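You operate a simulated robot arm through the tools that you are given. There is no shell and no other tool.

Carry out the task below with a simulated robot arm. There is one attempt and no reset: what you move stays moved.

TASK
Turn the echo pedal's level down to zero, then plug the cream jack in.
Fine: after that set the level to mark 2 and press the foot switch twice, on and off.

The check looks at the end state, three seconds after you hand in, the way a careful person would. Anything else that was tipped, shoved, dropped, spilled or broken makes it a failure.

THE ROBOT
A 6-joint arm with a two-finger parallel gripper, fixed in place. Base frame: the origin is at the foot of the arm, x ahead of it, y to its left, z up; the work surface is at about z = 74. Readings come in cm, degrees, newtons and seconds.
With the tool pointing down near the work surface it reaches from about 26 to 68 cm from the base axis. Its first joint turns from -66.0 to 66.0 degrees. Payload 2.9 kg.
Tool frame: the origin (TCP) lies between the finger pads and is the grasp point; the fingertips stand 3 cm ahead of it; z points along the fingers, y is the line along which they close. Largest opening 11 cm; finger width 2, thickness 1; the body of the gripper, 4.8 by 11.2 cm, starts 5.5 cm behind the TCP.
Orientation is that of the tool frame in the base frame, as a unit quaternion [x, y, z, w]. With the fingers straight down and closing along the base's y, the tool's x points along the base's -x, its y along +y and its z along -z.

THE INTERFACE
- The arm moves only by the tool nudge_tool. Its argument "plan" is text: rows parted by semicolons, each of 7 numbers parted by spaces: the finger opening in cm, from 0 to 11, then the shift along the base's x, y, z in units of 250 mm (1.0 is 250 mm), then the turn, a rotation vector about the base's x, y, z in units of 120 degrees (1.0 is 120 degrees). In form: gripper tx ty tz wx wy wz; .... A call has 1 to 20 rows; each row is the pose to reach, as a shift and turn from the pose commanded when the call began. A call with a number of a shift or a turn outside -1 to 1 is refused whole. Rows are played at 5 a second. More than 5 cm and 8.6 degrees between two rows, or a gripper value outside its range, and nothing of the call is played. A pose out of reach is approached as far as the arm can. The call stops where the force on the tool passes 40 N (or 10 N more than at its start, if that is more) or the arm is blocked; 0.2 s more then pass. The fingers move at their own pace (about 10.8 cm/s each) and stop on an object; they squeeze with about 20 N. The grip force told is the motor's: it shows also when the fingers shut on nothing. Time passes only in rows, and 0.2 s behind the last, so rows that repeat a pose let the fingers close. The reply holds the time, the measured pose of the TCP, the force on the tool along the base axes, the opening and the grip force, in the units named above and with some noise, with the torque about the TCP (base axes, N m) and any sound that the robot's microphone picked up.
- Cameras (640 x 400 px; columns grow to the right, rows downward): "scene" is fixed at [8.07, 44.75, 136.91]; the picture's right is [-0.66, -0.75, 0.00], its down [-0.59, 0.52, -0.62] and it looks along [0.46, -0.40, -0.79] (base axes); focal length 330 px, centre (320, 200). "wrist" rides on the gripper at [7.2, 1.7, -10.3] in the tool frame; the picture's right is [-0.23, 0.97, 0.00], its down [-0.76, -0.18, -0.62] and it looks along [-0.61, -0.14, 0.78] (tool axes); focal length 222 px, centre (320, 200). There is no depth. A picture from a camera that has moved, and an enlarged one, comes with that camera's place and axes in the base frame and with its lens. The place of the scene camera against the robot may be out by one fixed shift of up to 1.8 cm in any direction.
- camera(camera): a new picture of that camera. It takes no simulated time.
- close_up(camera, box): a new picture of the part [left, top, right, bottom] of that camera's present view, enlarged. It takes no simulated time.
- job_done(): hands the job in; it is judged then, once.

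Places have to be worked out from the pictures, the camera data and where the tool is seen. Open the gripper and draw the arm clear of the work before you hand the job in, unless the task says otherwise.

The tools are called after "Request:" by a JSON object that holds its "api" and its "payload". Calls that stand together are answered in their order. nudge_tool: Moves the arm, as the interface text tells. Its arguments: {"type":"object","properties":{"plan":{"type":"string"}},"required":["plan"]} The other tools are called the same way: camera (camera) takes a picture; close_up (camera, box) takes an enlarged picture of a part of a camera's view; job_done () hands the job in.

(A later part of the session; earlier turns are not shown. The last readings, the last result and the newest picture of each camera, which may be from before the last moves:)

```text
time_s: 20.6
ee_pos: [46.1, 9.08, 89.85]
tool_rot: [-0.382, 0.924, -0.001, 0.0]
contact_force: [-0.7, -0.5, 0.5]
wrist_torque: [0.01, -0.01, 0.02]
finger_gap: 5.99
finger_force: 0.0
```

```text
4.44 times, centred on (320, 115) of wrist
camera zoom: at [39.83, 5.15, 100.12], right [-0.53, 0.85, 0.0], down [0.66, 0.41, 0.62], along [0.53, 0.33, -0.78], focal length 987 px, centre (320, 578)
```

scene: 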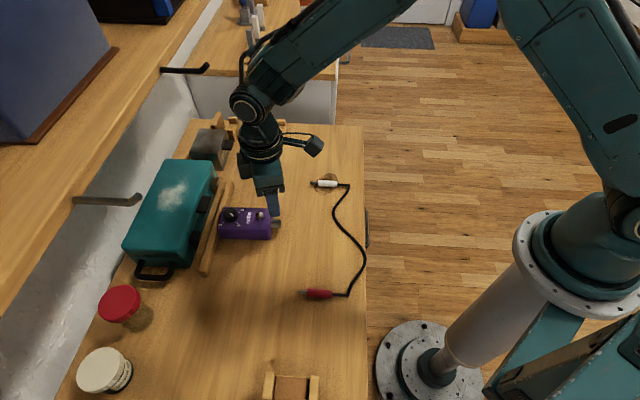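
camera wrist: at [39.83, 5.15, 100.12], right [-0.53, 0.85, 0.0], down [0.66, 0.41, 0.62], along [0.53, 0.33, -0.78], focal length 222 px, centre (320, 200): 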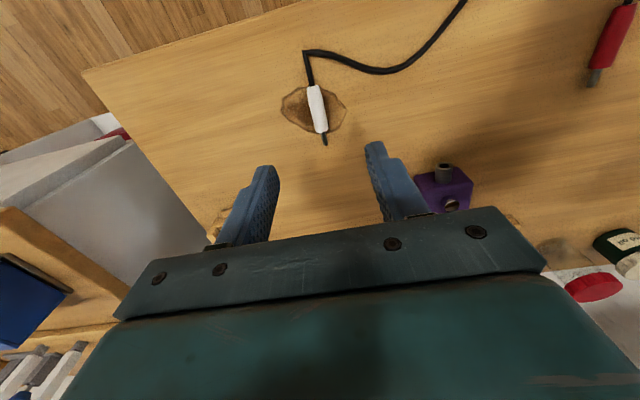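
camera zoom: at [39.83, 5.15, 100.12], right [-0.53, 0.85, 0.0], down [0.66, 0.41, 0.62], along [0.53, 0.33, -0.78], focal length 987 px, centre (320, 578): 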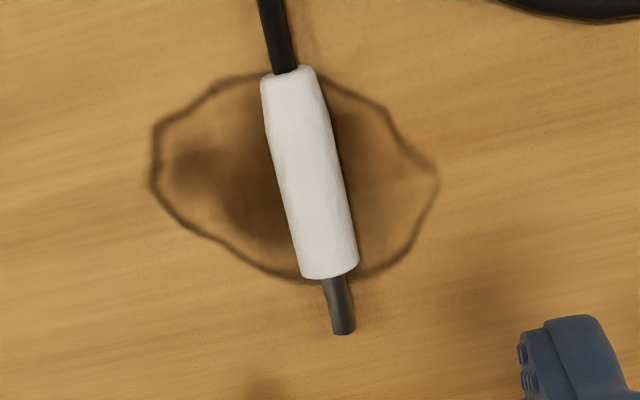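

The jack's axis runs at about 44°. Its body is about 5 cm long and 1.5 cm thick, centred at about (46.4, 8.95), with a 1.6 cm pin. I come down over the body centre with a 4 cm opening and stop just above it for a check.

Request:
{"api": "nudge_tool", "payload": {"plan": "5 0.0108 -0.0032 -0.08 0 0 -0.0075; 4 0.0108 -0.0032 -0.16 0 0 -0.0075; 4 0.0108 -0.0032 -0.24 0 0 -0.0075; 4 0.0108 -0.0032 -0.32 0 0 -0.0075; 4 0.0108 -0.0032 -0.38 0 0 -0.0075; 4 0.0108 -0.0032 -0.412 0 0 -0.0075; 4 0.0108 -0.0032 -0.412 0 0 -0.0075"}}

Request:
{"api": "close_up", "payload": {"camera": "wrist", "box": [230, 80, 410, 200]}}

Request:
{"api": "close_up", "payload": {"camera": "scene", "box": [280, 140, 380, 220]}}

```text
time_s: 22.2
ee_pos: [46.64, 9.17, 79.59]
tool_rot: [-0.374, 0.927, 0.0, 0.001]
contact_force: [-0.1, -1.0, -0.3]
wrist_torque: [0.02, -0.01, 0.03]
finger_gap: 4.01
finger_force: 0.0
```

```text
3.33 times, centred on (320, 140) of wrist
camera zoom: at [40.25, 5.21, 89.83], right [-0.51, 0.86, 0.0], down [0.67, 0.4, 0.62], along [0.54, 0.32, -0.78], focal length 740 px, centre (320, 400)
```

zoom: 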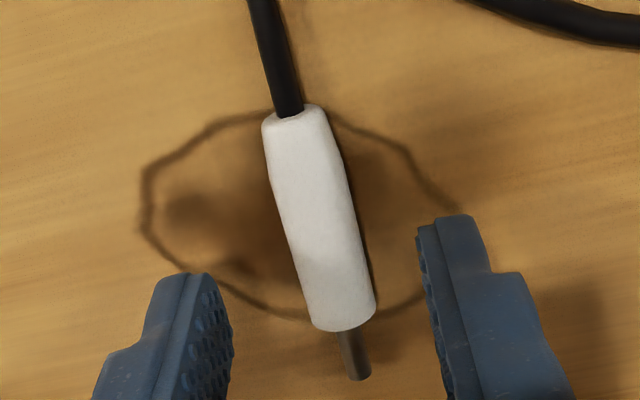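

```text
5.00 times, centred on (330, 180) of scene
camera zoom: at [8.07, 44.75, 136.91], right [-0.66, -0.75, 0.0], down [-0.59, 0.52, -0.62], along [0.46, -0.4, -0.79], focal length 1650 px, centre (270, 300)
```

zoom: 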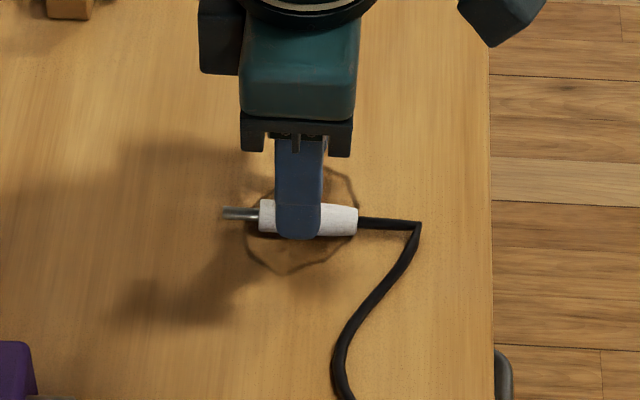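

The jack sits between the fingers, about 1 mm off-centre. I correct that, go down so the tips stand about 4 mm above the bench, and close on the body.

Request:
{"api": "nudge_tool", "payload": {"plan": "4 -0.0048 0.0012 -0.03 0 0 0; 4 -0.0048 0.0012 -0.06 0 0 0; 4 -0.0048 0.0012 -0.085 0 0 0; 4 -0.0048 0.0012 -0.085 0 0 0; 2 -0.0048 0.0012 -0.085 0 0 0; 0 -0.0048 0.0012 -0.085 0 0 0; 0 -0.0048 0.0012 -0.085 0 0 0; 0 -0.0048 0.0012 -0.085 0 0 0"}}

Request:
{"api": "close_up", "payload": {"camera": "wrist", "box": [230, 80, 410, 200]}}

Request:
{"api": "close_up", "payload": {"camera": "scene", "box": [280, 140, 380, 220]}}

```text
time_s: 24.0
ee_pos: [46.43, 8.98, 77.43]
tool_rot: [-0.374, 0.927, -0.001, 0.0]
contact_force: [0.1, -1.4, 0.6]
wrist_torque: [-0.02, -0.03, 0.0]
finger_gap: 1.31
finger_force: 19.8
```

```text
3.33 times, centred on (320, 140) of wrist
camera zoom: at [40.09, 5.21, 87.71], right [-0.51, 0.86, 0.0], down [0.67, 0.4, 0.62], along [0.54, 0.32, -0.78], focal length 740 px, centre (320, 400)
```

zoom: 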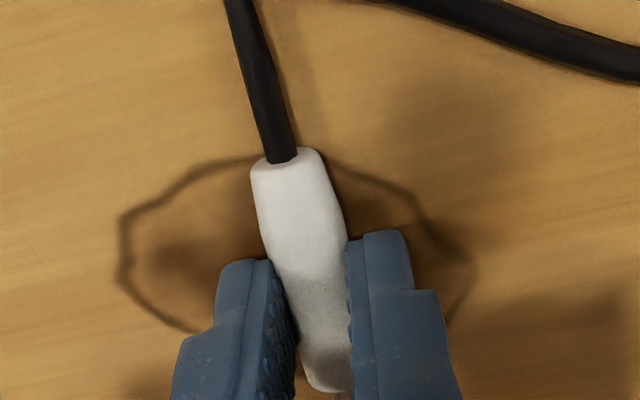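

```text
5.00 times, centred on (330, 180) of scene
camera zoom: at [8.07, 44.75, 136.91], right [-0.66, -0.75, 0.0], down [-0.59, 0.52, -0.62], along [0.46, -0.4, -0.79], focal length 1650 px, centre (270, 300)
```

zoom: 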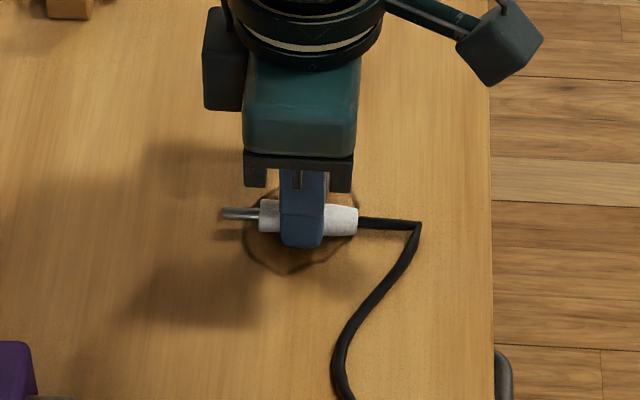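

The jack body is held (gap 1.31, about 20 N). I lift it straight up a few centimetres and check it hangs level in the fingers.

Request:
{"api": "nudge_tool", "payload": {"plan": "0 0 0 0.03 0 0 0; 0 0 0 0.07 0 0 0; 0 0 0 0.12 0 0 0; 0 0 0 0.18 0 0 0; 0 0 0 0.24 0 0 0; 0 0 0 0.24 0 0 0"}}

Request:
{"api": "close_up", "payload": {"camera": "scene", "box": [260, 100, 400, 320]}}

Request:
{"api": "camera", "payload": {"camera": "wrist"}}

```text
time_s: 25.4
ee_pos: [46.57, 9.09, 83.58]
tool_rot: [-0.375, 0.927, 0.0, -0.001]
contact_force: [-0.5, 0.1, 0.6]
wrist_torque: [0.03, 0.0, -0.02]
finger_gap: 1.31
finger_force: 20.1
```

```text
1.82 times, centred on (330, 210) of scene
camera zoom: at [8.07, 44.75, 136.91], right [-0.66, -0.75, 0.0], down [-0.59, 0.52, -0.62], along [0.46, -0.4, -0.79], focal length 600 px, centre (302, 182)
```

zoom: 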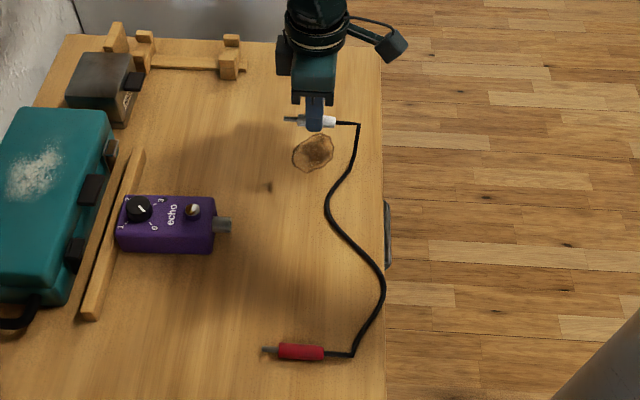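

```text
taken
camera wrist: at [40.11, 5.21, 93.73], right [-0.51, 0.86, 0.0], down [0.67, 0.4, 0.62], along [0.53, 0.32, -0.78], focal length 222 px, centre (320, 200)
```

wrist: 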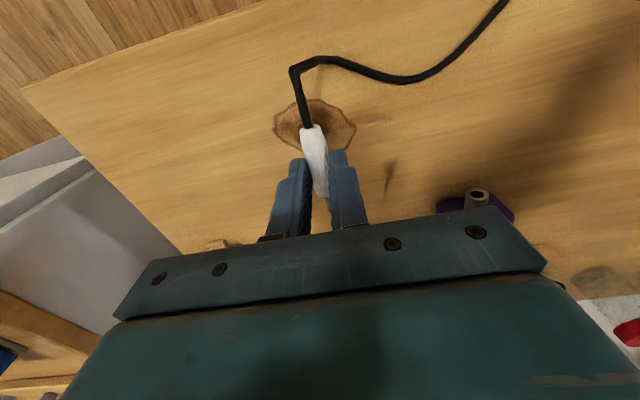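

The jack lifts cleanly and the cable follows with the red jack still at rest. I check the jack's attitude in the grip from both cameras.

Request:
{"api": "close_up", "payload": {"camera": "wrist", "box": [265, 110, 375, 210]}}

Request:
{"api": "close_up", "payload": {"camera": "scene", "box": [305, 140, 365, 190]}}

```text
4.00 times, centred on (320, 160) of wrist
camera zoom: at [40.11, 5.21, 93.73], right [-0.51, 0.86, 0.0], down [0.67, 0.4, 0.62], along [0.53, 0.32, -0.78], focal length 888 px, centre (320, 360)
```

zoom: 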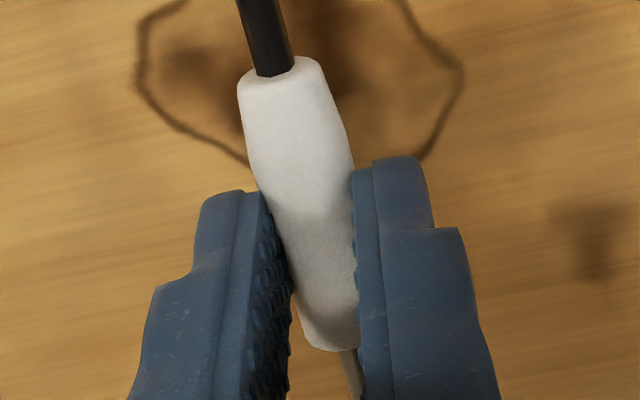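

```text
8.00 times, centred on (335, 165) of scene
camera zoom: at [8.07, 44.75, 136.91], right [-0.66, -0.75, 0.0], down [-0.59, 0.52, -0.62], along [0.46, -0.4, -0.79], focal length 2640 px, centre (200, 480)
```

zoom: 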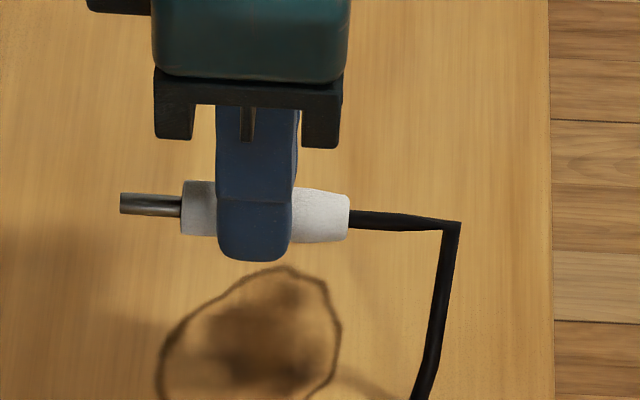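

The jack sits level and in line with the tool, its axis about 2.75 cm below the TCP. I carry it up and over toward the pedal, stopping to the right of the socket for another sight line on it.

Request:
{"api": "nudge_tool", "payload": {"plan": "0 0 0.08 0.065 0 0 0.005; 0 0 0.16 0.13 0 0 0.011; 0 0 0.24 0.195 0 0 0.016; 0 0 0.312 0.26 0 0 0.0215; 0 0 0.312 0.26 0 0 0.0215"}}

Request:
{"api": "camera", "payload": {"camera": "wrist"}}

Request:
{"api": "close_up", "payload": {"camera": "wrist", "box": [370, 100, 470, 200]}}

```text
time_s: 26.6
ee_pos: [46.57, 16.74, 89.88]
tool_rot: [-0.395, 0.919, -0.001, 0.0]
contact_force: [0.6, -0.1, -0.4]
wrist_torque: [0.02, -0.02, 0.01]
finger_gap: 1.3
finger_force: 20.2
```

```text
taken
camera wrist: at [40.26, 12.63, 100.12], right [-0.55, 0.83, 0.0], down [0.65, 0.43, 0.62], along [0.52, 0.34, -0.78], focal length 222 px, centre (320, 200)
```

wrist: 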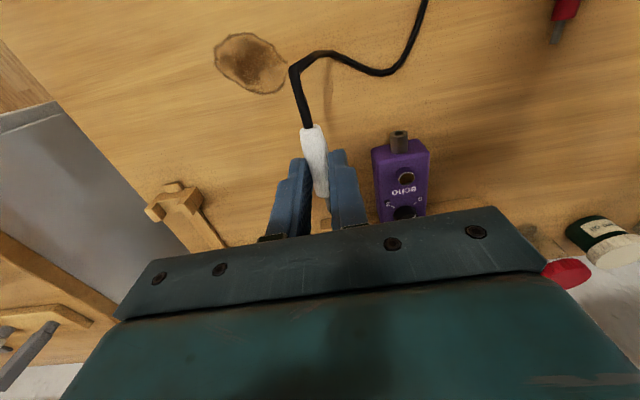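

```text
4.00 times, centred on (420, 150) of wrist
camera zoom: at [40.26, 12.63, 100.12], right [-0.55, 0.83, 0.0], down [0.65, 0.43, 0.62], along [0.52, 0.34, -0.78], focal length 888 px, centre (-80, 400)
```

zoom: 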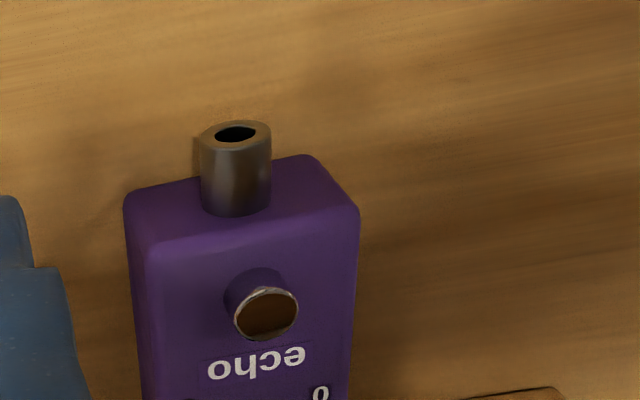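

Two sight lines agree on the socket mouth at (43.42, 25.17, 76.4) and a pedal yaw of 46.7°. I bring the jack behind the socket, on its axis, with the tip about 4 cm short of the mouth.

Request:
{"api": "nudge_tool", "payload": {"plan": "0 -0.087 0.025 -0.06 0 0 0.0014; 0 -0.173 0.05 -0.14 0 0 0.0014; 0 -0.26 0.075 -0.22 0 0 0.0014; 0 -0.346 0.1004 -0.312 0 0 0.0014; 0 -0.346 0.1004 -0.37 0 0 0.0014; 0 -0.346 0.1004 -0.427 0 0 0.0014; 0 -0.346 0.1004 -0.427 0 0 0.0014"}}

Request:
{"api": "camera", "payload": {"camera": "wrist"}}

Request:
{"api": "close_up", "payload": {"camera": "scene", "box": [190, 180, 350, 300]}}

Request:
{"api": "close_up", "payload": {"camera": "scene", "box": [250, 200, 330, 260]}}

```text
time_s: 28.2
ee_pos: [37.95, 19.43, 79.14]
tool_rot: [-0.397, 0.918, 0.0, 0.0]
contact_force: [1.1, -0.4, -0.6]
wrist_torque: [0.03, 0.0, 0.01]
finger_gap: 1.32
finger_force: 19.5
```

```text
taken
camera wrist: at [31.72, 15.17, 89.5], right [-0.55, 0.83, 0.0], down [0.65, 0.43, 0.62], along [0.52, 0.34, -0.78], focal length 222 px, centre (320, 200)
```

wrist: 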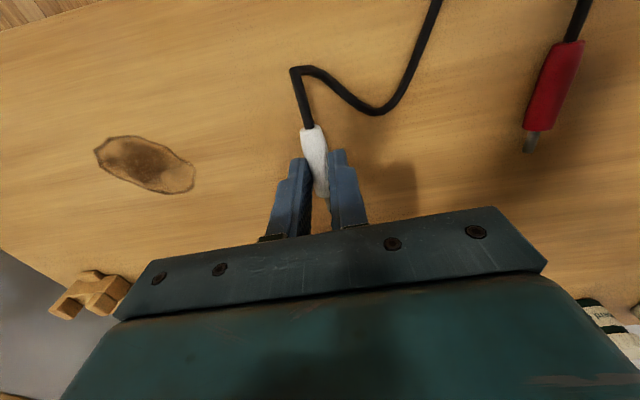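

```text
3.33 times, centred on (270, 240) of scene
camera zoom: at [8.07, 44.75, 136.91], right [-0.66, -0.75, 0.0], down [-0.59, 0.52, -0.62], along [0.46, -0.4, -0.79], focal length 1100 px, centre (487, 67)
```

zoom: 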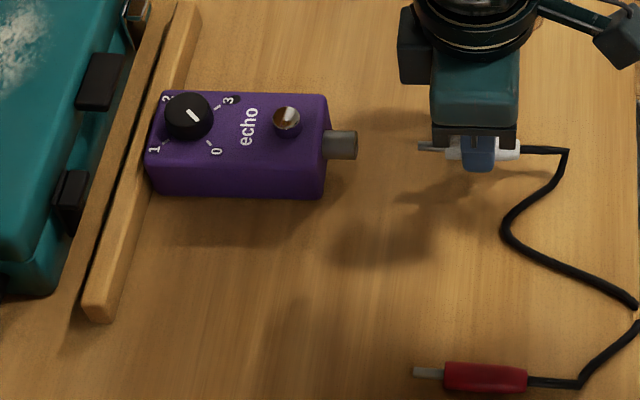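

```text
6.67 times, centred on (290, 230) of scene
camera zoom: at [8.07, 44.75, 136.91], right [-0.66, -0.75, 0.0], down [-0.59, 0.52, -0.62], along [0.46, -0.4, -0.79], focal length 2200 px, centre (520, 0)
```

zoom: 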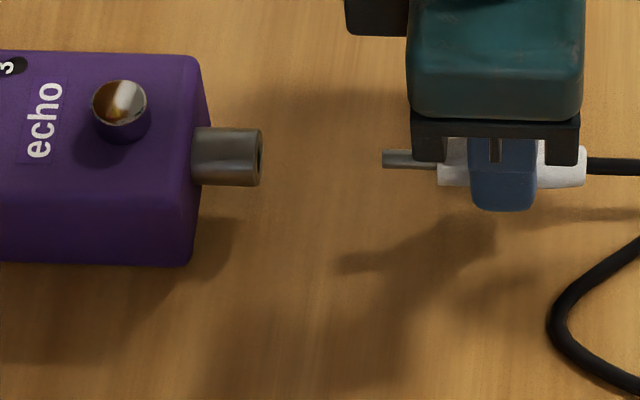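

The pin and socket are nearly collinear in the scene view, the pin perhaps 1 mm high. I zoom further for an exact comparison.

Request:
{"api": "close_up", "payload": {"camera": "scene", "box": [270, 205, 320, 240]}}

Request:
{"api": "close_up", "payload": {"camera": "wrist", "box": [265, 110, 375, 240]}}

```text
11.43 times, centred on (295, 222) of scene
camera zoom: at [8.07, 44.75, 136.91], right [-0.66, -0.75, 0.0], down [-0.59, 0.52, -0.62], along [0.46, -0.4, -0.79], focal length 3771 px, centre (606, -57)
```

zoom: 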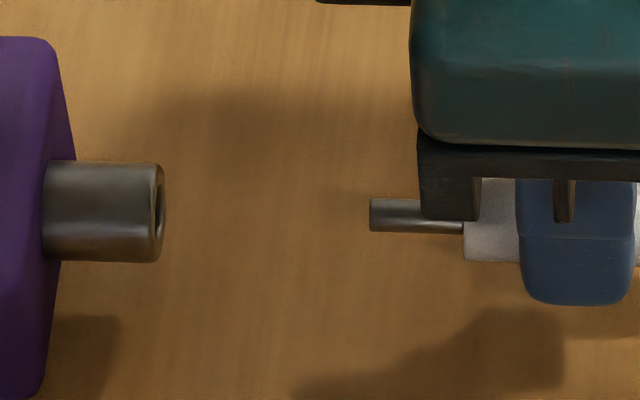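

```text
3.08 times, centred on (320, 175) of wrist
camera zoom: at [31.72, 15.17, 89.5], right [-0.55, 0.83, 0.0], down [0.65, 0.43, 0.62], along [0.52, 0.34, -0.78], focal length 684 px, centre (320, 277)
```

zoom: 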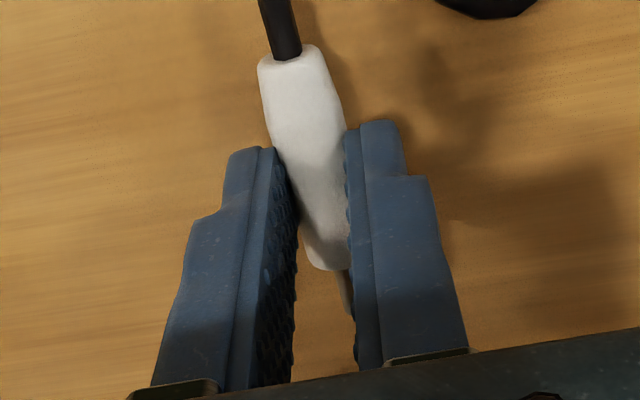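

The scene view puts the pin within about half a millimetre of the socket axis, which matches my calculation. I trim that out and advance along the axis until the tip is about 5 mm from the mouth.

Request:
{"api": "nudge_tool", "payload": {"plan": "0 -0.0009 0.0008 -0.002 0 0 0; 0 0.0225 0.0255 -0.002 0 0 0; 0 0.046 0.0503 -0.002 0 0 0; 0 0.0692 0.075 -0.002 0 0 0; 0 0.0924 0.0998 -0.002 0 0 0; 0 0.0924 0.0998 -0.002 0 0 0"}}

Request:
{"api": "close_up", "payload": {"camera": "scene", "box": [265, 205, 315, 240]}}

Request:
{"api": "close_up", "payload": {"camera": "scene", "box": [200, 160, 340, 270]}}

```text
time_s: 29.6
ee_pos: [40.18, 21.99, 79.17]
tool_rot: [-0.397, 0.918, -0.001, 0.0]
contact_force: [0.1, 0.7, -0.2]
wrist_torque: [0.02, 0.03, 0.01]
finger_gap: 1.3
finger_force: 20.6
```

```text
11.43 times, centred on (290, 222) of scene
camera zoom: at [8.07, 44.75, 136.91], right [-0.66, -0.75, 0.0], down [-0.59, 0.52, -0.62], along [0.46, -0.4, -0.79], focal length 3771 px, centre (663, -57)
```

zoom: 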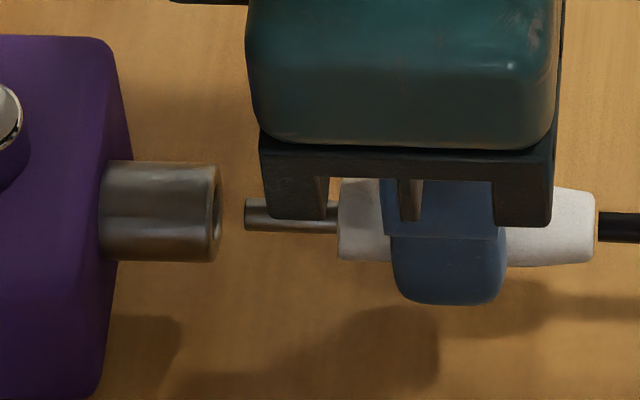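

```text
3.64 times, centred on (270, 215) of scene
camera zoom: at [8.07, 44.75, 136.91], right [-0.66, -0.75, 0.0], down [-0.59, 0.52, -0.62], along [0.46, -0.4, -0.79], focal length 1200 px, centre (502, 146)
```

zoom: 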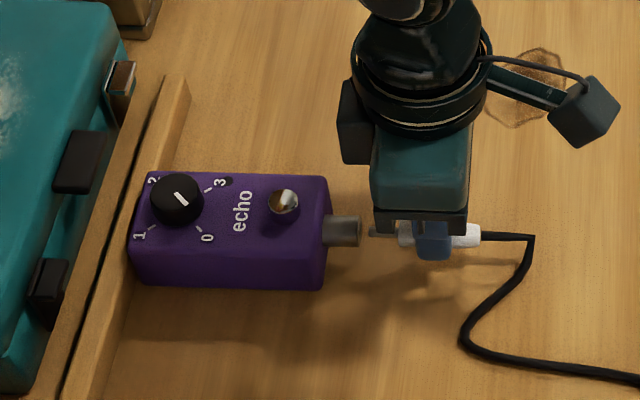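

The tip is about 5.5 mm from the mouth and centred within 0.3 mm in this view. I push gently 1.2 cm along the axis and watch the force.

Request:
{"api": "nudge_tool", "payload": {"plan": "0 0.0082 0.0087 0 0 0 0; 0 0.0165 0.0175 0 0 0 0; 0 0.0247 0.0262 0 0 0 0; 0 0.0329 0.0349 0 0 0 0; 0 0.0329 0.0349 0 0 0 0"}}

Request:
{"api": "close_up", "payload": {"camera": "scene", "box": [265, 205, 315, 240]}}

Request:
{"api": "close_up", "payload": {"camera": "scene", "box": [200, 160, 340, 270]}}

```text
time_s: 30.8
ee_pos: [40.95, 22.89, 79.24]
tool_rot: [-0.398, 0.918, -0.001, -0.001]
contact_force: [-0.5, -0.2, -1.1]
wrist_torque: [-0.06, 0.01, 0.07]
finger_gap: 1.32
finger_force: 20.3
```

```text
11.43 times, centred on (290, 222) of scene
camera zoom: at [8.07, 44.75, 136.91], right [-0.66, -0.75, 0.0], down [-0.59, 0.52, -0.62], along [0.46, -0.4, -0.79], focal length 3771 px, centre (663, -57)
```

zoom: 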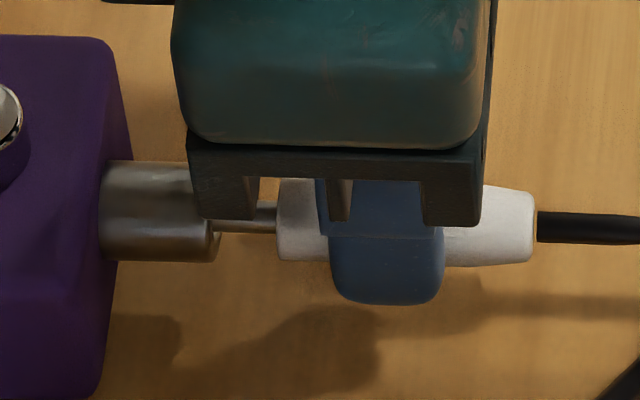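

```text
3.64 times, centred on (270, 215) of scene
camera zoom: at [8.07, 44.75, 136.91], right [-0.66, -0.75, 0.0], down [-0.59, 0.52, -0.62], along [0.46, -0.4, -0.79], focal length 1200 px, centre (502, 146)
```

zoom: 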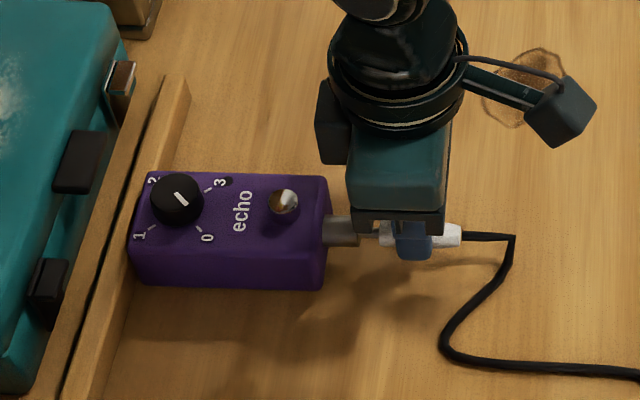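

The pin is about 6 mm in with no side force and the pedal hasn't moved. I push on in small steps toward the stop.

Request:
{"api": "nudge_tool", "payload": {"plan": "0 0.0069 0.0073 0 0 0 0; 0 0.0137 0.0146 0 0 0 0; 0 0.0206 0.0218 0 0 0 0; 0 0.0274 0.0291 0 0 0 0; 0 0.0302 0.032 0 0 0 0; 0 0.0302 0.032 0 0 0 0"}}

Request:
{"api": "close_up", "payload": {"camera": "scene", "box": [265, 205, 315, 240]}}

Request:
{"api": "close_up", "payload": {"camera": "scene", "box": [200, 160, 340, 270]}}

```text
time_s: 32.2
ee_pos: [41.85, 23.53, 79.25]
tool_rot: [-0.397, 0.918, -0.001, -0.001]
contact_force: [0.7, -1.0, -1.0]
wrist_torque: [-0.02, 0.01, 0.01]
finger_gap: 1.3
finger_force: 19.9
```

```text
11.43 times, centred on (290, 222) of scene
camera zoom: at [8.07, 44.75, 136.91], right [-0.66, -0.75, 0.0], down [-0.59, 0.52, -0.62], along [0.46, -0.4, -0.79], focal length 3771 px, centre (663, -57)
```

zoom: 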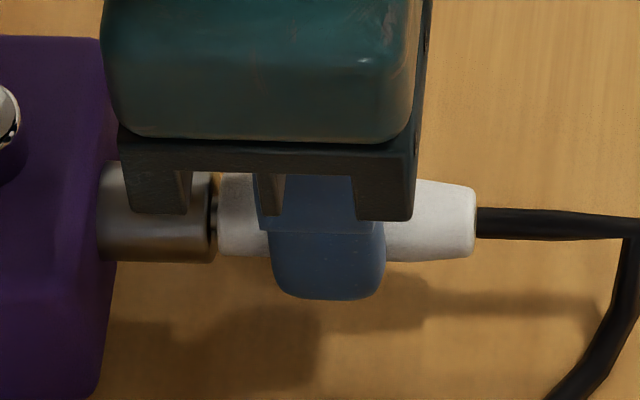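

```text
3.64 times, centred on (270, 215) of scene
camera zoom: at [8.07, 44.75, 136.91], right [-0.66, -0.75, 0.0], down [-0.59, 0.52, -0.62], along [0.46, -0.4, -0.79], focal length 1200 px, centre (502, 146)
```

zoom: 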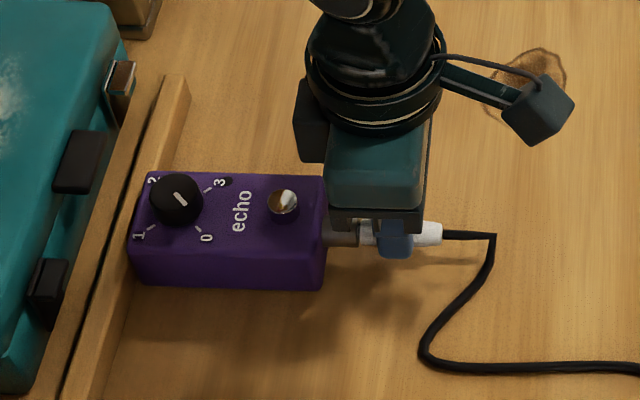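

The body's front face is nearly at the mouth, with hardly any force. I press in the last millimetre or so to be sure it's fully seated.

Request:
{"api": "nudge_tool", "payload": {"plan": "0 0.0014 0.0015 0 0 0 0; 0 0.0028 0.003 0 0 0 0; 0 0.0041 0.0044 0 0 0 0; 0 0.0041 0.0044 0 0 0 0"}}

Request:
{"api": "close_up", "payload": {"camera": "scene", "box": [265, 205, 315, 240]}}

```text
time_s: 33.2
ee_pos: [41.73, 23.71, 79.11]
tool_rot: [-0.397, 0.918, -0.002, -0.002]
contact_force: [-6.6, -4.2, 2.4]
wrist_torque: [0.13, -0.07, 0.01]
finger_gap: 1.3
finger_force: 19.6
```

```text
11.43 times, centred on (290, 222) of scene
camera zoom: at [8.05, 44.74, 136.92], right [-0.66, -0.75, 0.0], down [-0.59, 0.52, -0.62], along [0.46, -0.4, -0.79], focal length 3771 px, centre (663, -57)
```

zoom: 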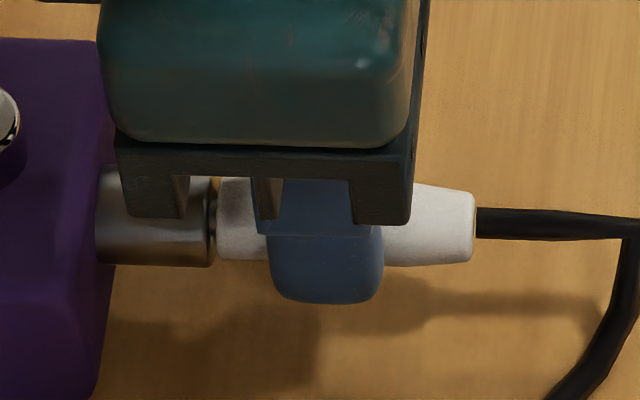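

Contact reached with about 8 N. One slightly firmer push makes sure it is home.

Request:
{"api": "nudge_tool", "payload": {"plan": "0 0.0007 0.0008 0 0 0 0; 0 0.0014 0.0015 0 0 0 0; 0 0.0021 0.0022 0 0 0 0; 0 0.0021 0.0022 0 0 0 0"}}

Request:
{"api": "close_up", "payload": {"camera": "scene", "box": [200, 160, 340, 270]}}

Request:
{"api": "close_up", "payload": {"camera": "scene", "box": [265, 205, 315, 240]}}

```text
time_s: 34.2
ee_pos: [41.9, 23.62, 79.16]
tool_rot: [-0.398, 0.917, -0.001, -0.003]
contact_force: [-14.6, -10.2, 3.6]
wrist_torque: [-0.22, 0.28, 0.05]
finger_gap: 1.34
finger_force: 19.9
```

```text
3.64 times, centred on (270, 215) of scene
camera zoom: at [8.03, 44.72, 136.92], right [-0.66, -0.75, 0.0], down [-0.59, 0.52, -0.62], along [0.46, -0.4, -0.79], focal length 1200 px, centre (502, 146)
```

zoom: 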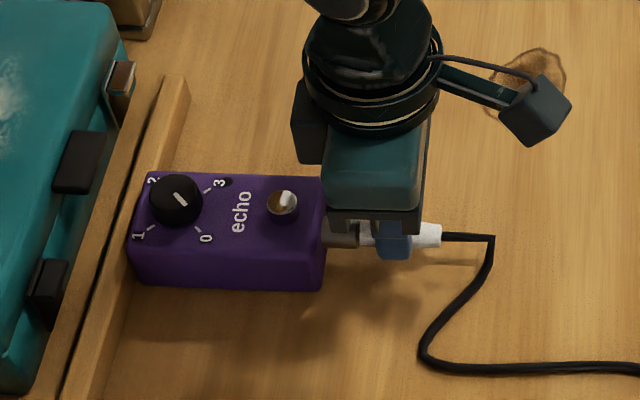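

```text
11.43 times, centred on (290, 222) of scene
camera zoom: at [8.03, 44.72, 136.92], right [-0.66, -0.75, 0.0], down [-0.59, 0.52, -0.62], along [0.46, -0.4, -0.79], focal length 3771 px, centre (663, -57)
```

zoom: 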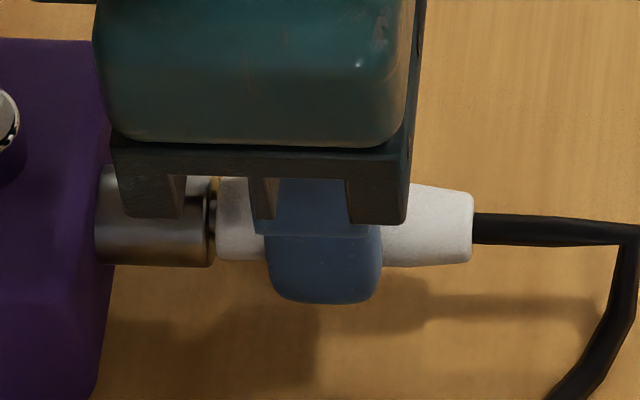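

It's seated against the stop (about 18 N). I open the fingers slowly and look before rising.

Request:
{"api": "nudge_tool", "payload": {"plan": "0 -0.0014 -0.0015 0 0 0 0; 2 -0.0014 -0.0015 0 0 0 0; 3 -0.0014 -0.0015 0 0 0 0; 3.4 -0.0014 -0.0015 0 0 0 0; 3.4 -0.0014 -0.0015 0 0 0 0"}}

Request:
{"api": "close_up", "payload": {"camera": "scene", "box": [265, 205, 315, 240]}}

Request:
{"api": "close_up", "payload": {"camera": "wrist", "box": [250, 90, 400, 210]}}

```text
time_s: 35.4
ee_pos: [41.86, 23.67, 79.18]
tool_rot: [-0.397, 0.918, -0.001, 0.001]
contact_force: [-0.2, -0.8, 0.2]
wrist_torque: [0.02, -0.01, -0.01]
finger_gap: 3.38
finger_force: 0.0
```

```text
11.43 times, centred on (290, 222) of scene
camera zoom: at [8.07, 44.75, 136.91], right [-0.66, -0.75, 0.0], down [-0.59, 0.52, -0.62], along [0.46, -0.4, -0.79], focal length 3771 px, centre (663, -57)
```

zoom: 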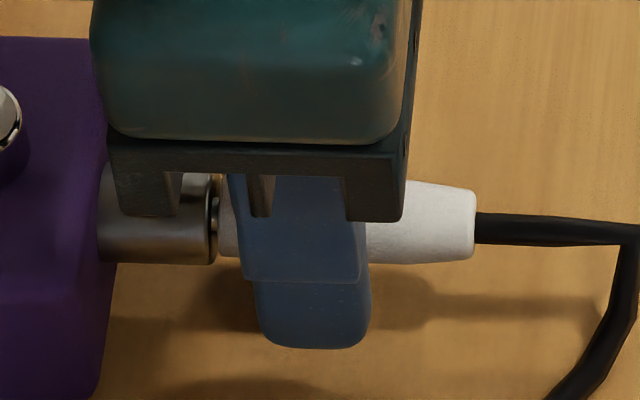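

```text
3.33 times, centred on (325, 150) of wrist
camera zoom: at [35.66, 19.51, 89.48], right [-0.55, 0.83, 0.0], down [0.65, 0.43, 0.62], along [0.52, 0.34, -0.78], focal length 740 px, centre (303, 367)
```

zoom: 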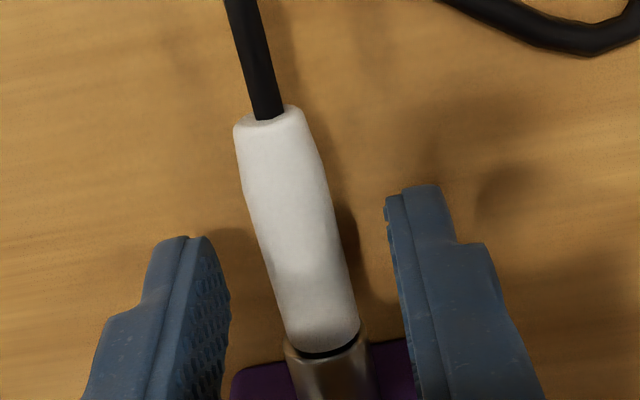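

The jack stays in the socket by itself. I rise straight up off it, then go forward low over the pedal, keeping under z≈84 at the knob to stay clear of the shelf hook, with the tool turned to about 60°.

Request:
{"api": "nudge_tool", "payload": {"plan": "3.4 0 0 0.05 0 0 0; 3.4 0 0 0.12 0 0 0; 4 0 0 0.19 0 0 0; 5 0 0 0.24 0 0 0; 5 0.0694 0.0729 0.23 0 0 0.023; 5 0.1387 0.1458 0.21 0 0 0.047; 5 0.2081 0.2186 0.195 0 0 0.07; 5 0.2774 0.2915 0.185 0 0 0.093; 5 0.3468 0.3644 0.185 0 0 0.1167; 5 0.3468 0.3644 0.185 0 0 0.1167"}}

Request:
{"api": "close_up", "payload": {"camera": "wrist", "box": [230, 60, 410, 200]}}

Request:
{"api": "camera", "payload": {"camera": "wrist"}}

Request:
{"api": "camera", "payload": {"camera": "scene"}}

```text
time_s: 37.6
ee_pos: [50.71, 32.8, 83.88]
tool_rot: [-0.506, 0.863, -0.001, -0.001]
contact_force: [-0.1, 0.0, 0.3]
wrist_torque: [0.0, 0.02, -0.01]
finger_gap: 5.0
finger_force: 0.0
```

```text
2.86 times, centred on (320, 130) of wrist
camera zoom: at [45.68, 27.25, 94.13], right [-0.74, 0.67, 0.0], down [0.53, 0.58, 0.62], along [0.42, 0.46, -0.78], focal length 635 px, centre (320, 400)
```

zoom: 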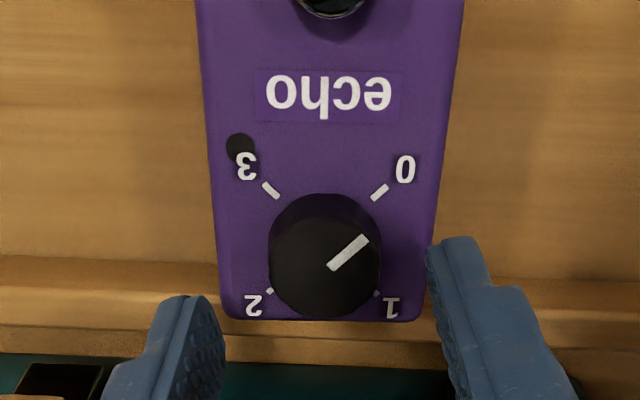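

```text
taken
camera wrist: at [45.68, 27.25, 94.13], right [-0.74, 0.67, 0.0], down [0.53, 0.58, 0.62], along [0.42, 0.46, -0.78], focal length 222 px, centre (320, 200)
```

wrist: 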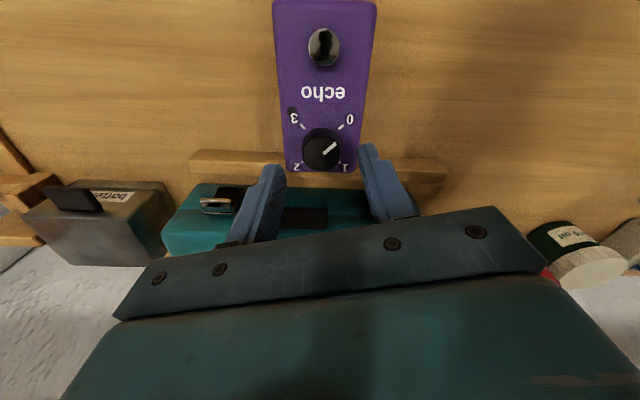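

```text
taken
```

scene: 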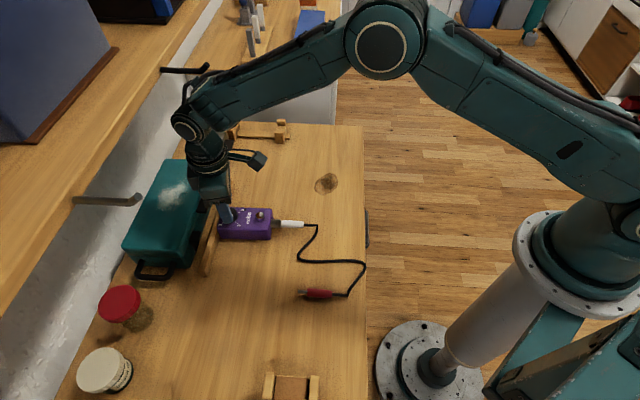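

The jack is plugged in, and the knob still reads 0 with its centre at about (50.54, 32.76) and the pedal yaw at 46.6°. I trim the centring, lower, grip, lean slightly into the rail and turn the first 45° clockwise.

Request:
{"api": "nudge_tool", "payload": {"plan": "5 -0.0056 0.002 -0.03 0 0 0; 5 -0.0056 0.002 -0.06 0 0 0; 5 -0.0056 0.002 -0.085 0 0 0; 3.4 -0.0056 0.002 -0.085 0 0 0; 0 -0.0056 0.002 -0.085 0 0 0; 0 -0.0056 0.002 -0.085 0 0 0; 0 -0.004 0.0036 -0.085 0 0 0; 0 -0.004 0.0036 -0.085 0 0 -0.0625; 0 -0.004 0.0036 -0.085 0 0 -0.125; 0 -0.004 0.0036 -0.085 0 0 -0.1875; 0 -0.004 0.0036 -0.085 0 0 -0.25; 0 -0.004 0.0036 -0.085 0 0 -0.3125; 0 -0.004 0.0036 -0.085 0 0 -0.375; 0 -0.004 0.0036 -0.085 0 0 -0.375"}}

Request:
{"api": "close_up", "payload": {"camera": "wrist", "box": [230, 80, 410, 200]}}

Request:
{"api": "close_up", "payload": {"camera": "scene", "box": [190, 180, 330, 270]}}

```text
time_s: 40.6
ee_pos: [50.43, 32.95, 81.72]
tool_rot: [-0.137, 0.991, -0.001, -0.001]
contact_force: [-1.3, -1.9, 0.4]
wrist_torque: [-0.09, 0.04, 0.0]
finger_gap: 2.85
finger_force: 19.6
```

```text
3.33 times, centred on (320, 140) of wrist
camera zoom: at [42.98, 32.5, 92.0], right [-0.04, 1.0, 0.0], down [0.78, 0.04, 0.62], along [0.62, 0.03, -0.78], focal length 740 px, centre (320, 400)
```

zoom: 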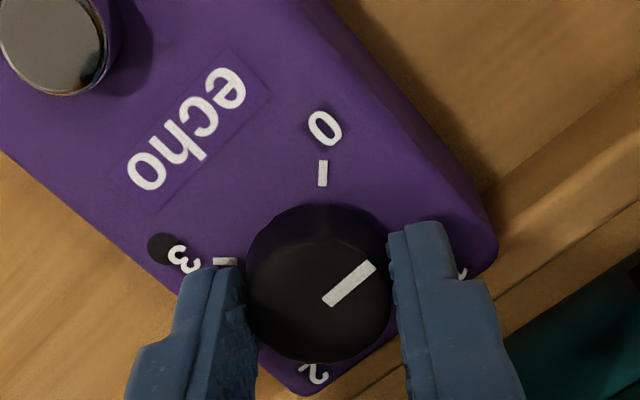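

```text
4.44 times, centred on (260, 225) of scene
camera zoom: at [8.06, 44.74, 136.91], right [-0.66, -0.75, 0.0], down [-0.59, 0.52, -0.62], along [0.46, -0.4, -0.79], focal length 1467 px, centre (587, 89)
```

zoom: 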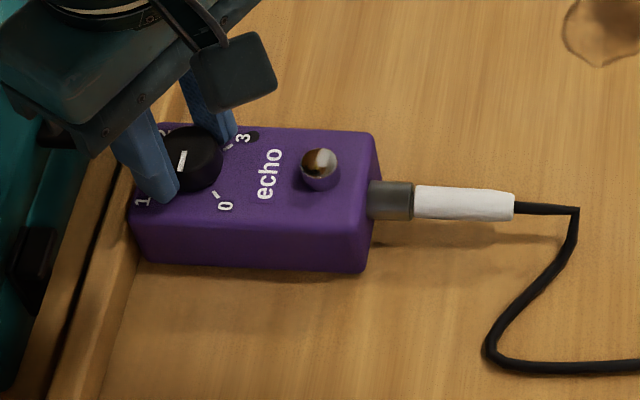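

The pedal only moved by about a degree (yaw ≈45.4°) and forces are under 3 N. I continue another 45° clockwise.

Request:
{"api": "nudge_tool", "payload": {"plan": "0 0 0 0 0 0 -0.0625; 0 0 0 0 0 0 -0.125; 0 0 0 0 0 0 -0.1875; 0 0 0 0 0 0 -0.25; 0 0 0 0 0 0 -0.3125; 0 0 0 0 0 0 -0.375; 0 0 0 0 0 0 -0.375"}}

Request:
{"api": "close_up", "payload": {"camera": "wrist", "box": [230, 80, 410, 200]}}

Request:
{"api": "close_up", "payload": {"camera": "scene", "box": [190, 180, 330, 270]}}

```text
time_s: 42.2
ee_pos: [50.53, 32.93, 81.64]
tool_rot: [0.253, 0.967, 0.0, 0.0]
contact_force: [0.7, -1.2, 3.9]
wrist_torque: [0.01, 0.05, -0.03]
finger_gap: 2.89
finger_force: 20.0
```

```text
3.33 times, centred on (320, 140) of wrist
camera zoom: at [44.98, 37.84, 91.99], right [0.68, 0.74, 0.0], down [0.58, -0.53, 0.62], along [0.46, -0.42, -0.78], focal length 740 px, centre (320, 400)
```

zoom: 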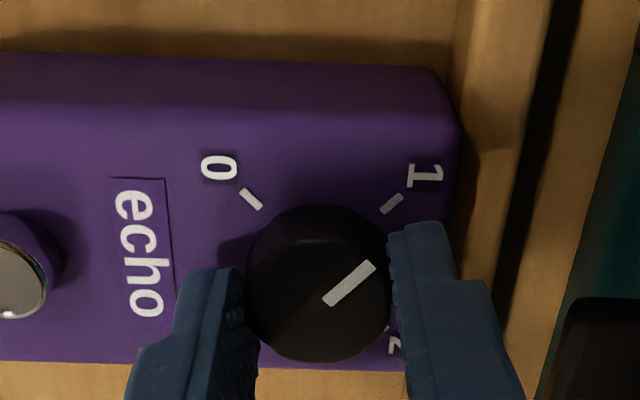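

```text
4.44 times, centred on (260, 225) of scene
camera zoom: at [8.06, 44.74, 136.91], right [-0.66, -0.75, 0.0], down [-0.59, 0.52, -0.62], along [0.46, -0.4, -0.79], focal length 1467 px, centre (587, 89)
```

zoom: 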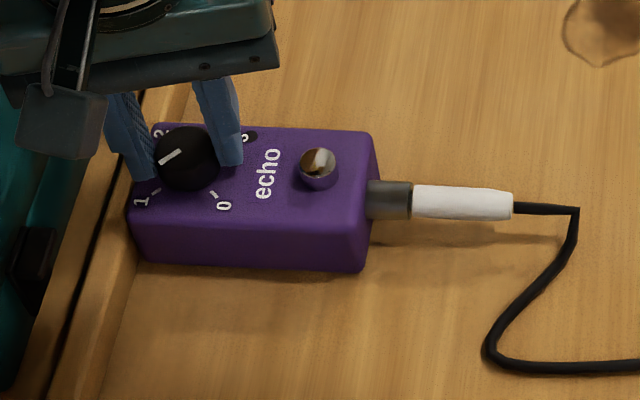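

Level is now near 1 and all is calm. I release, lift a centimetre, turn the open gripper back 90° for a second grip, and check centring.

Request:
{"api": "nudge_tool", "payload": {"plan": "3.6 0 0 0 0 0 0; 5 0 0 0 0 0 0; 5 0 0 0.024 0 0 0; 5 0 0 0.048 0 0 0; 5 0 0 0.048 0 0 0.068; 5 0 0 0.048 0 0 0.136; 5 0 0 0.048 0 0 0.204; 5 0 0 0.048 0 0 0.272; 5 0 0 0.048 0 0 0.34; 5 0 0 0.048 0 0 0.408; 5 0 0 0.048 0 0 0.476; 5 0 0 0.048 0 0 0.544; 5 0 0 0.048 0 0 0.612; 5 0 0 0.048 0 0 0.68; 5 0 0 0.048 0 0 0.75; 5 0 0 0.048 0 0 0.75"}}

Request:
{"api": "close_up", "payload": {"camera": "wrist", "box": [230, 60, 410, 200]}}

Request:
{"api": "close_up", "payload": {"camera": "scene", "box": [190, 180, 330, 270]}}

```text
time_s: 45.6
ee_pos: [50.45, 32.9, 82.96]
tool_rot: [-0.507, 0.862, -0.001, 0.001]
contact_force: [0.9, 0.1, 0.4]
wrist_torque: [-0.04, -0.01, 0.01]
finger_gap: 4.99
finger_force: 0.1
```

```text
2.86 times, centred on (320, 130) of wrist
camera zoom: at [45.43, 27.27, 93.22], right [-0.74, 0.67, 0.0], down [0.53, 0.58, 0.62], along [0.42, 0.46, -0.78], focal length 635 px, centre (320, 400)
```

zoom: 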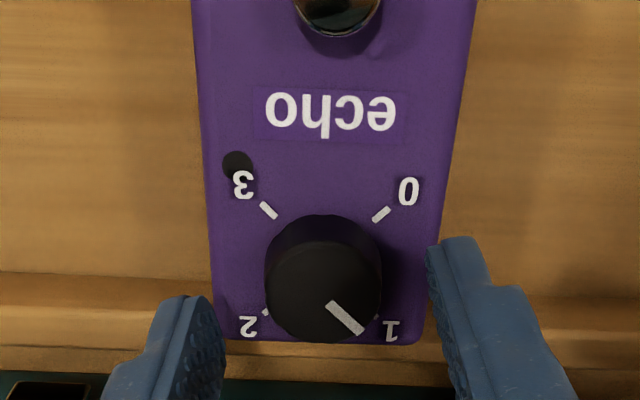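

```text
4.44 times, centred on (260, 225) of scene
camera zoom: at [8.07, 44.75, 136.91], right [-0.66, -0.75, 0.0], down [-0.59, 0.52, -0.62], along [0.46, -0.4, -0.79], focal length 1467 px, centre (587, 89)
```

zoom: 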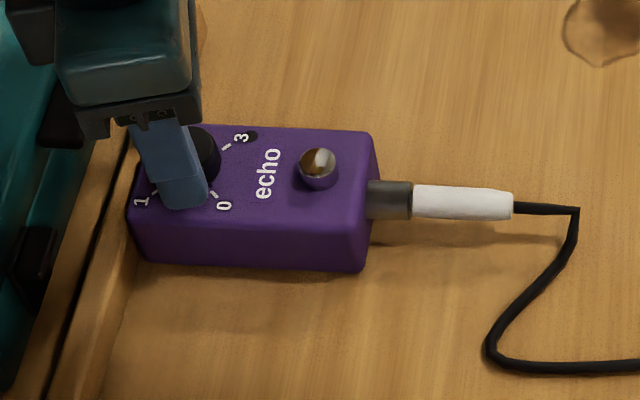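

The pointer rests on mark 1 and the pedal is square. The knob is about 1.5 mm off in +y, so I trim, regrip and turn the next 45°.

Request:
{"api": "nudge_tool", "payload": {"plan": "5 0 0.006 -0.025 0 0 0; 5 0 0.006 -0.049 0 0 0; 3.4 0 0.006 -0.049 0 0 0; 0 0 0.006 -0.049 0 0 0; 0 0 0.006 -0.049 0 0 0; 0 0.0012 0.0072 -0.049 0 0 0; 0 0.0012 0.0072 -0.049 0 0 -0.0625; 0 0.0012 0.0072 -0.049 0 0 -0.125; 0 0.0012 0.0072 -0.049 0 0 -0.1875; 0 0.0012 0.0072 -0.049 0 0 -0.25; 0 0.0012 0.0072 -0.049 0 0 -0.3125; 0 0.0012 0.0072 -0.049 0 0 -0.375; 0 0.0012 0.0072 -0.049 0 0 -0.375"}}

Request:
{"api": "close_up", "payload": {"camera": "wrist", "box": [230, 80, 410, 200]}}

Request:
{"api": "close_up", "payload": {"camera": "scene", "box": [190, 180, 330, 270]}}

```text
time_s: 48.4
ee_pos: [50.44, 33.01, 81.61]
tool_rot: [-0.136, 0.991, -0.001, 0.0]
contact_force: [0.0, -3.0, 6.7]
wrist_torque: [-0.1, -0.08, -0.03]
finger_gap: 2.83
finger_force: 19.8
```

```text
3.33 times, centred on (320, 140) of wrist
camera zoom: at [43.02, 32.64, 92.01], right [-0.04, 1.0, 0.0], down [0.78, 0.04, 0.62], along [0.62, 0.03, -0.78], focal length 740 px, centre (320, 400)
```

zoom: 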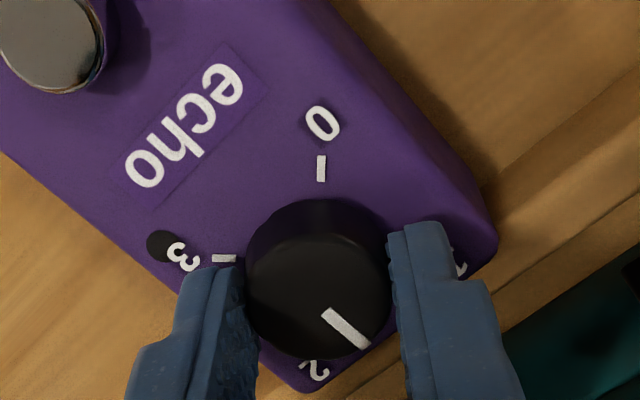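

```text
4.44 times, centred on (260, 225) of scene
camera zoom: at [8.06, 44.73, 136.92], right [-0.66, -0.75, 0.0], down [-0.59, 0.52, -0.62], along [0.46, -0.4, -0.79], focal length 1467 px, centre (587, 89)
```

zoom: 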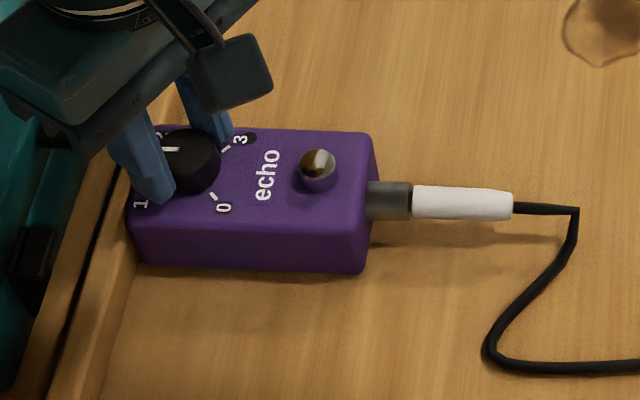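

Calm again. The pointer is at about 44°, with mark 2 near 0.5–1°, so I turn a further 42° and then measure the remainder.

Request:
{"api": "nudge_tool", "payload": {"plan": "0 0 0 0 0 0 -0.0583; 0 0 0 0 0 0 -0.1167; 0 0 0 0 0 0 -0.175; 0 0 0 0 0 0 -0.2333; 0 0 0 0 0 0 -0.2917; 0 0 0 0 0 0 -0.35; 0 0 0 0 0 0 -0.35"}}

Request:
{"api": "close_up", "payload": {"camera": "wrist", "box": [270, 100, 370, 200]}}

Request:
{"api": "close_up", "payload": {"camera": "scene", "box": [190, 180, 330, 270]}}

```text
time_s: 50.0
ee_pos: [50.44, 33.07, 81.75]
tool_rot: [0.227, 0.974, -0.001, 0.0]
contact_force: [-1.0, -6.8, 11.7]
wrist_torque: [-0.24, 0.03, 0.0]
finger_gap: 2.84
finger_force: 20.7
```

```text
4.00 times, centred on (320, 150) of wrist
camera zoom: at [44.7, 37.69, 92.0], right [0.64, 0.77, 0.0], down [0.6, -0.5, 0.62], along [0.48, -0.4, -0.78], focal length 888 px, centre (320, 400)
```

zoom: 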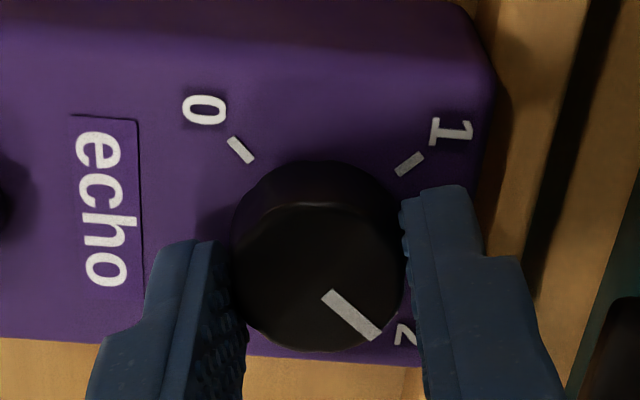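

```text
4.44 times, centred on (260, 225) of scene
camera zoom: at [8.05, 44.72, 136.92], right [-0.66, -0.75, 0.0], down [-0.59, 0.52, -0.62], along [0.46, -0.4, -0.79], focal length 1467 px, centre (587, 89)
```

zoom: 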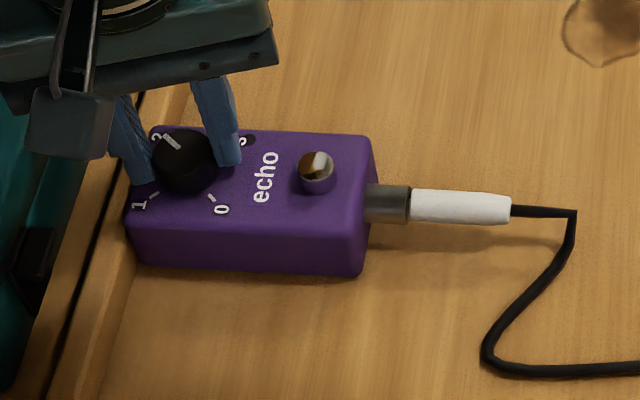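

I zoom in to read the pointer against the marks precisely.

Request:
{"api": "close_up", "payload": {"camera": "wrist", "box": [295, 125, 350, 190]}}

Request:
{"api": "close_up", "payload": {"camera": "scene", "box": [215, 200, 260, 230]}}

```text
6.15 times, centred on (322, 158) of wrist
camera zoom: at [44.7, 37.69, 92.0], right [0.64, 0.77, 0.0], down [0.6, -0.5, 0.62], along [0.48, -0.4, -0.78], focal length 1367 px, centre (305, 462)
```

zoom: 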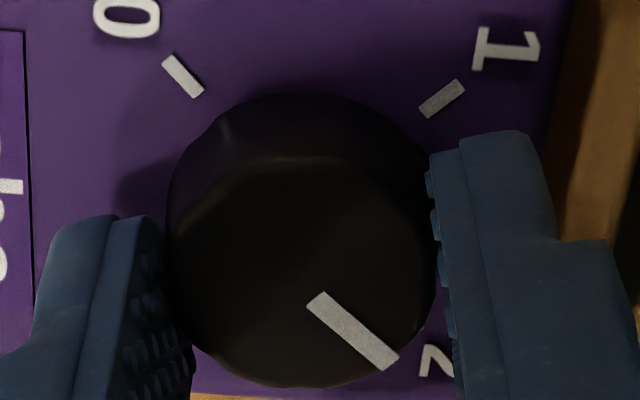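

```text
13.33 times, centred on (238, 215) of scene
camera zoom: at [8.05, 44.72, 136.92], right [-0.66, -0.75, 0.0], down [-0.59, 0.52, -0.62], along [0.46, -0.4, -0.79], focal length 4400 px, centre (1420, 0)
```

zoom: 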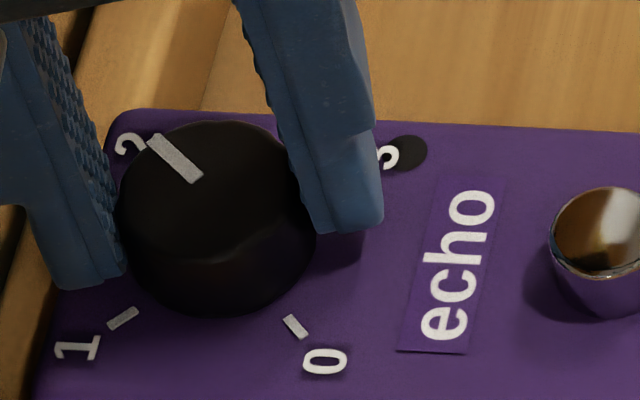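

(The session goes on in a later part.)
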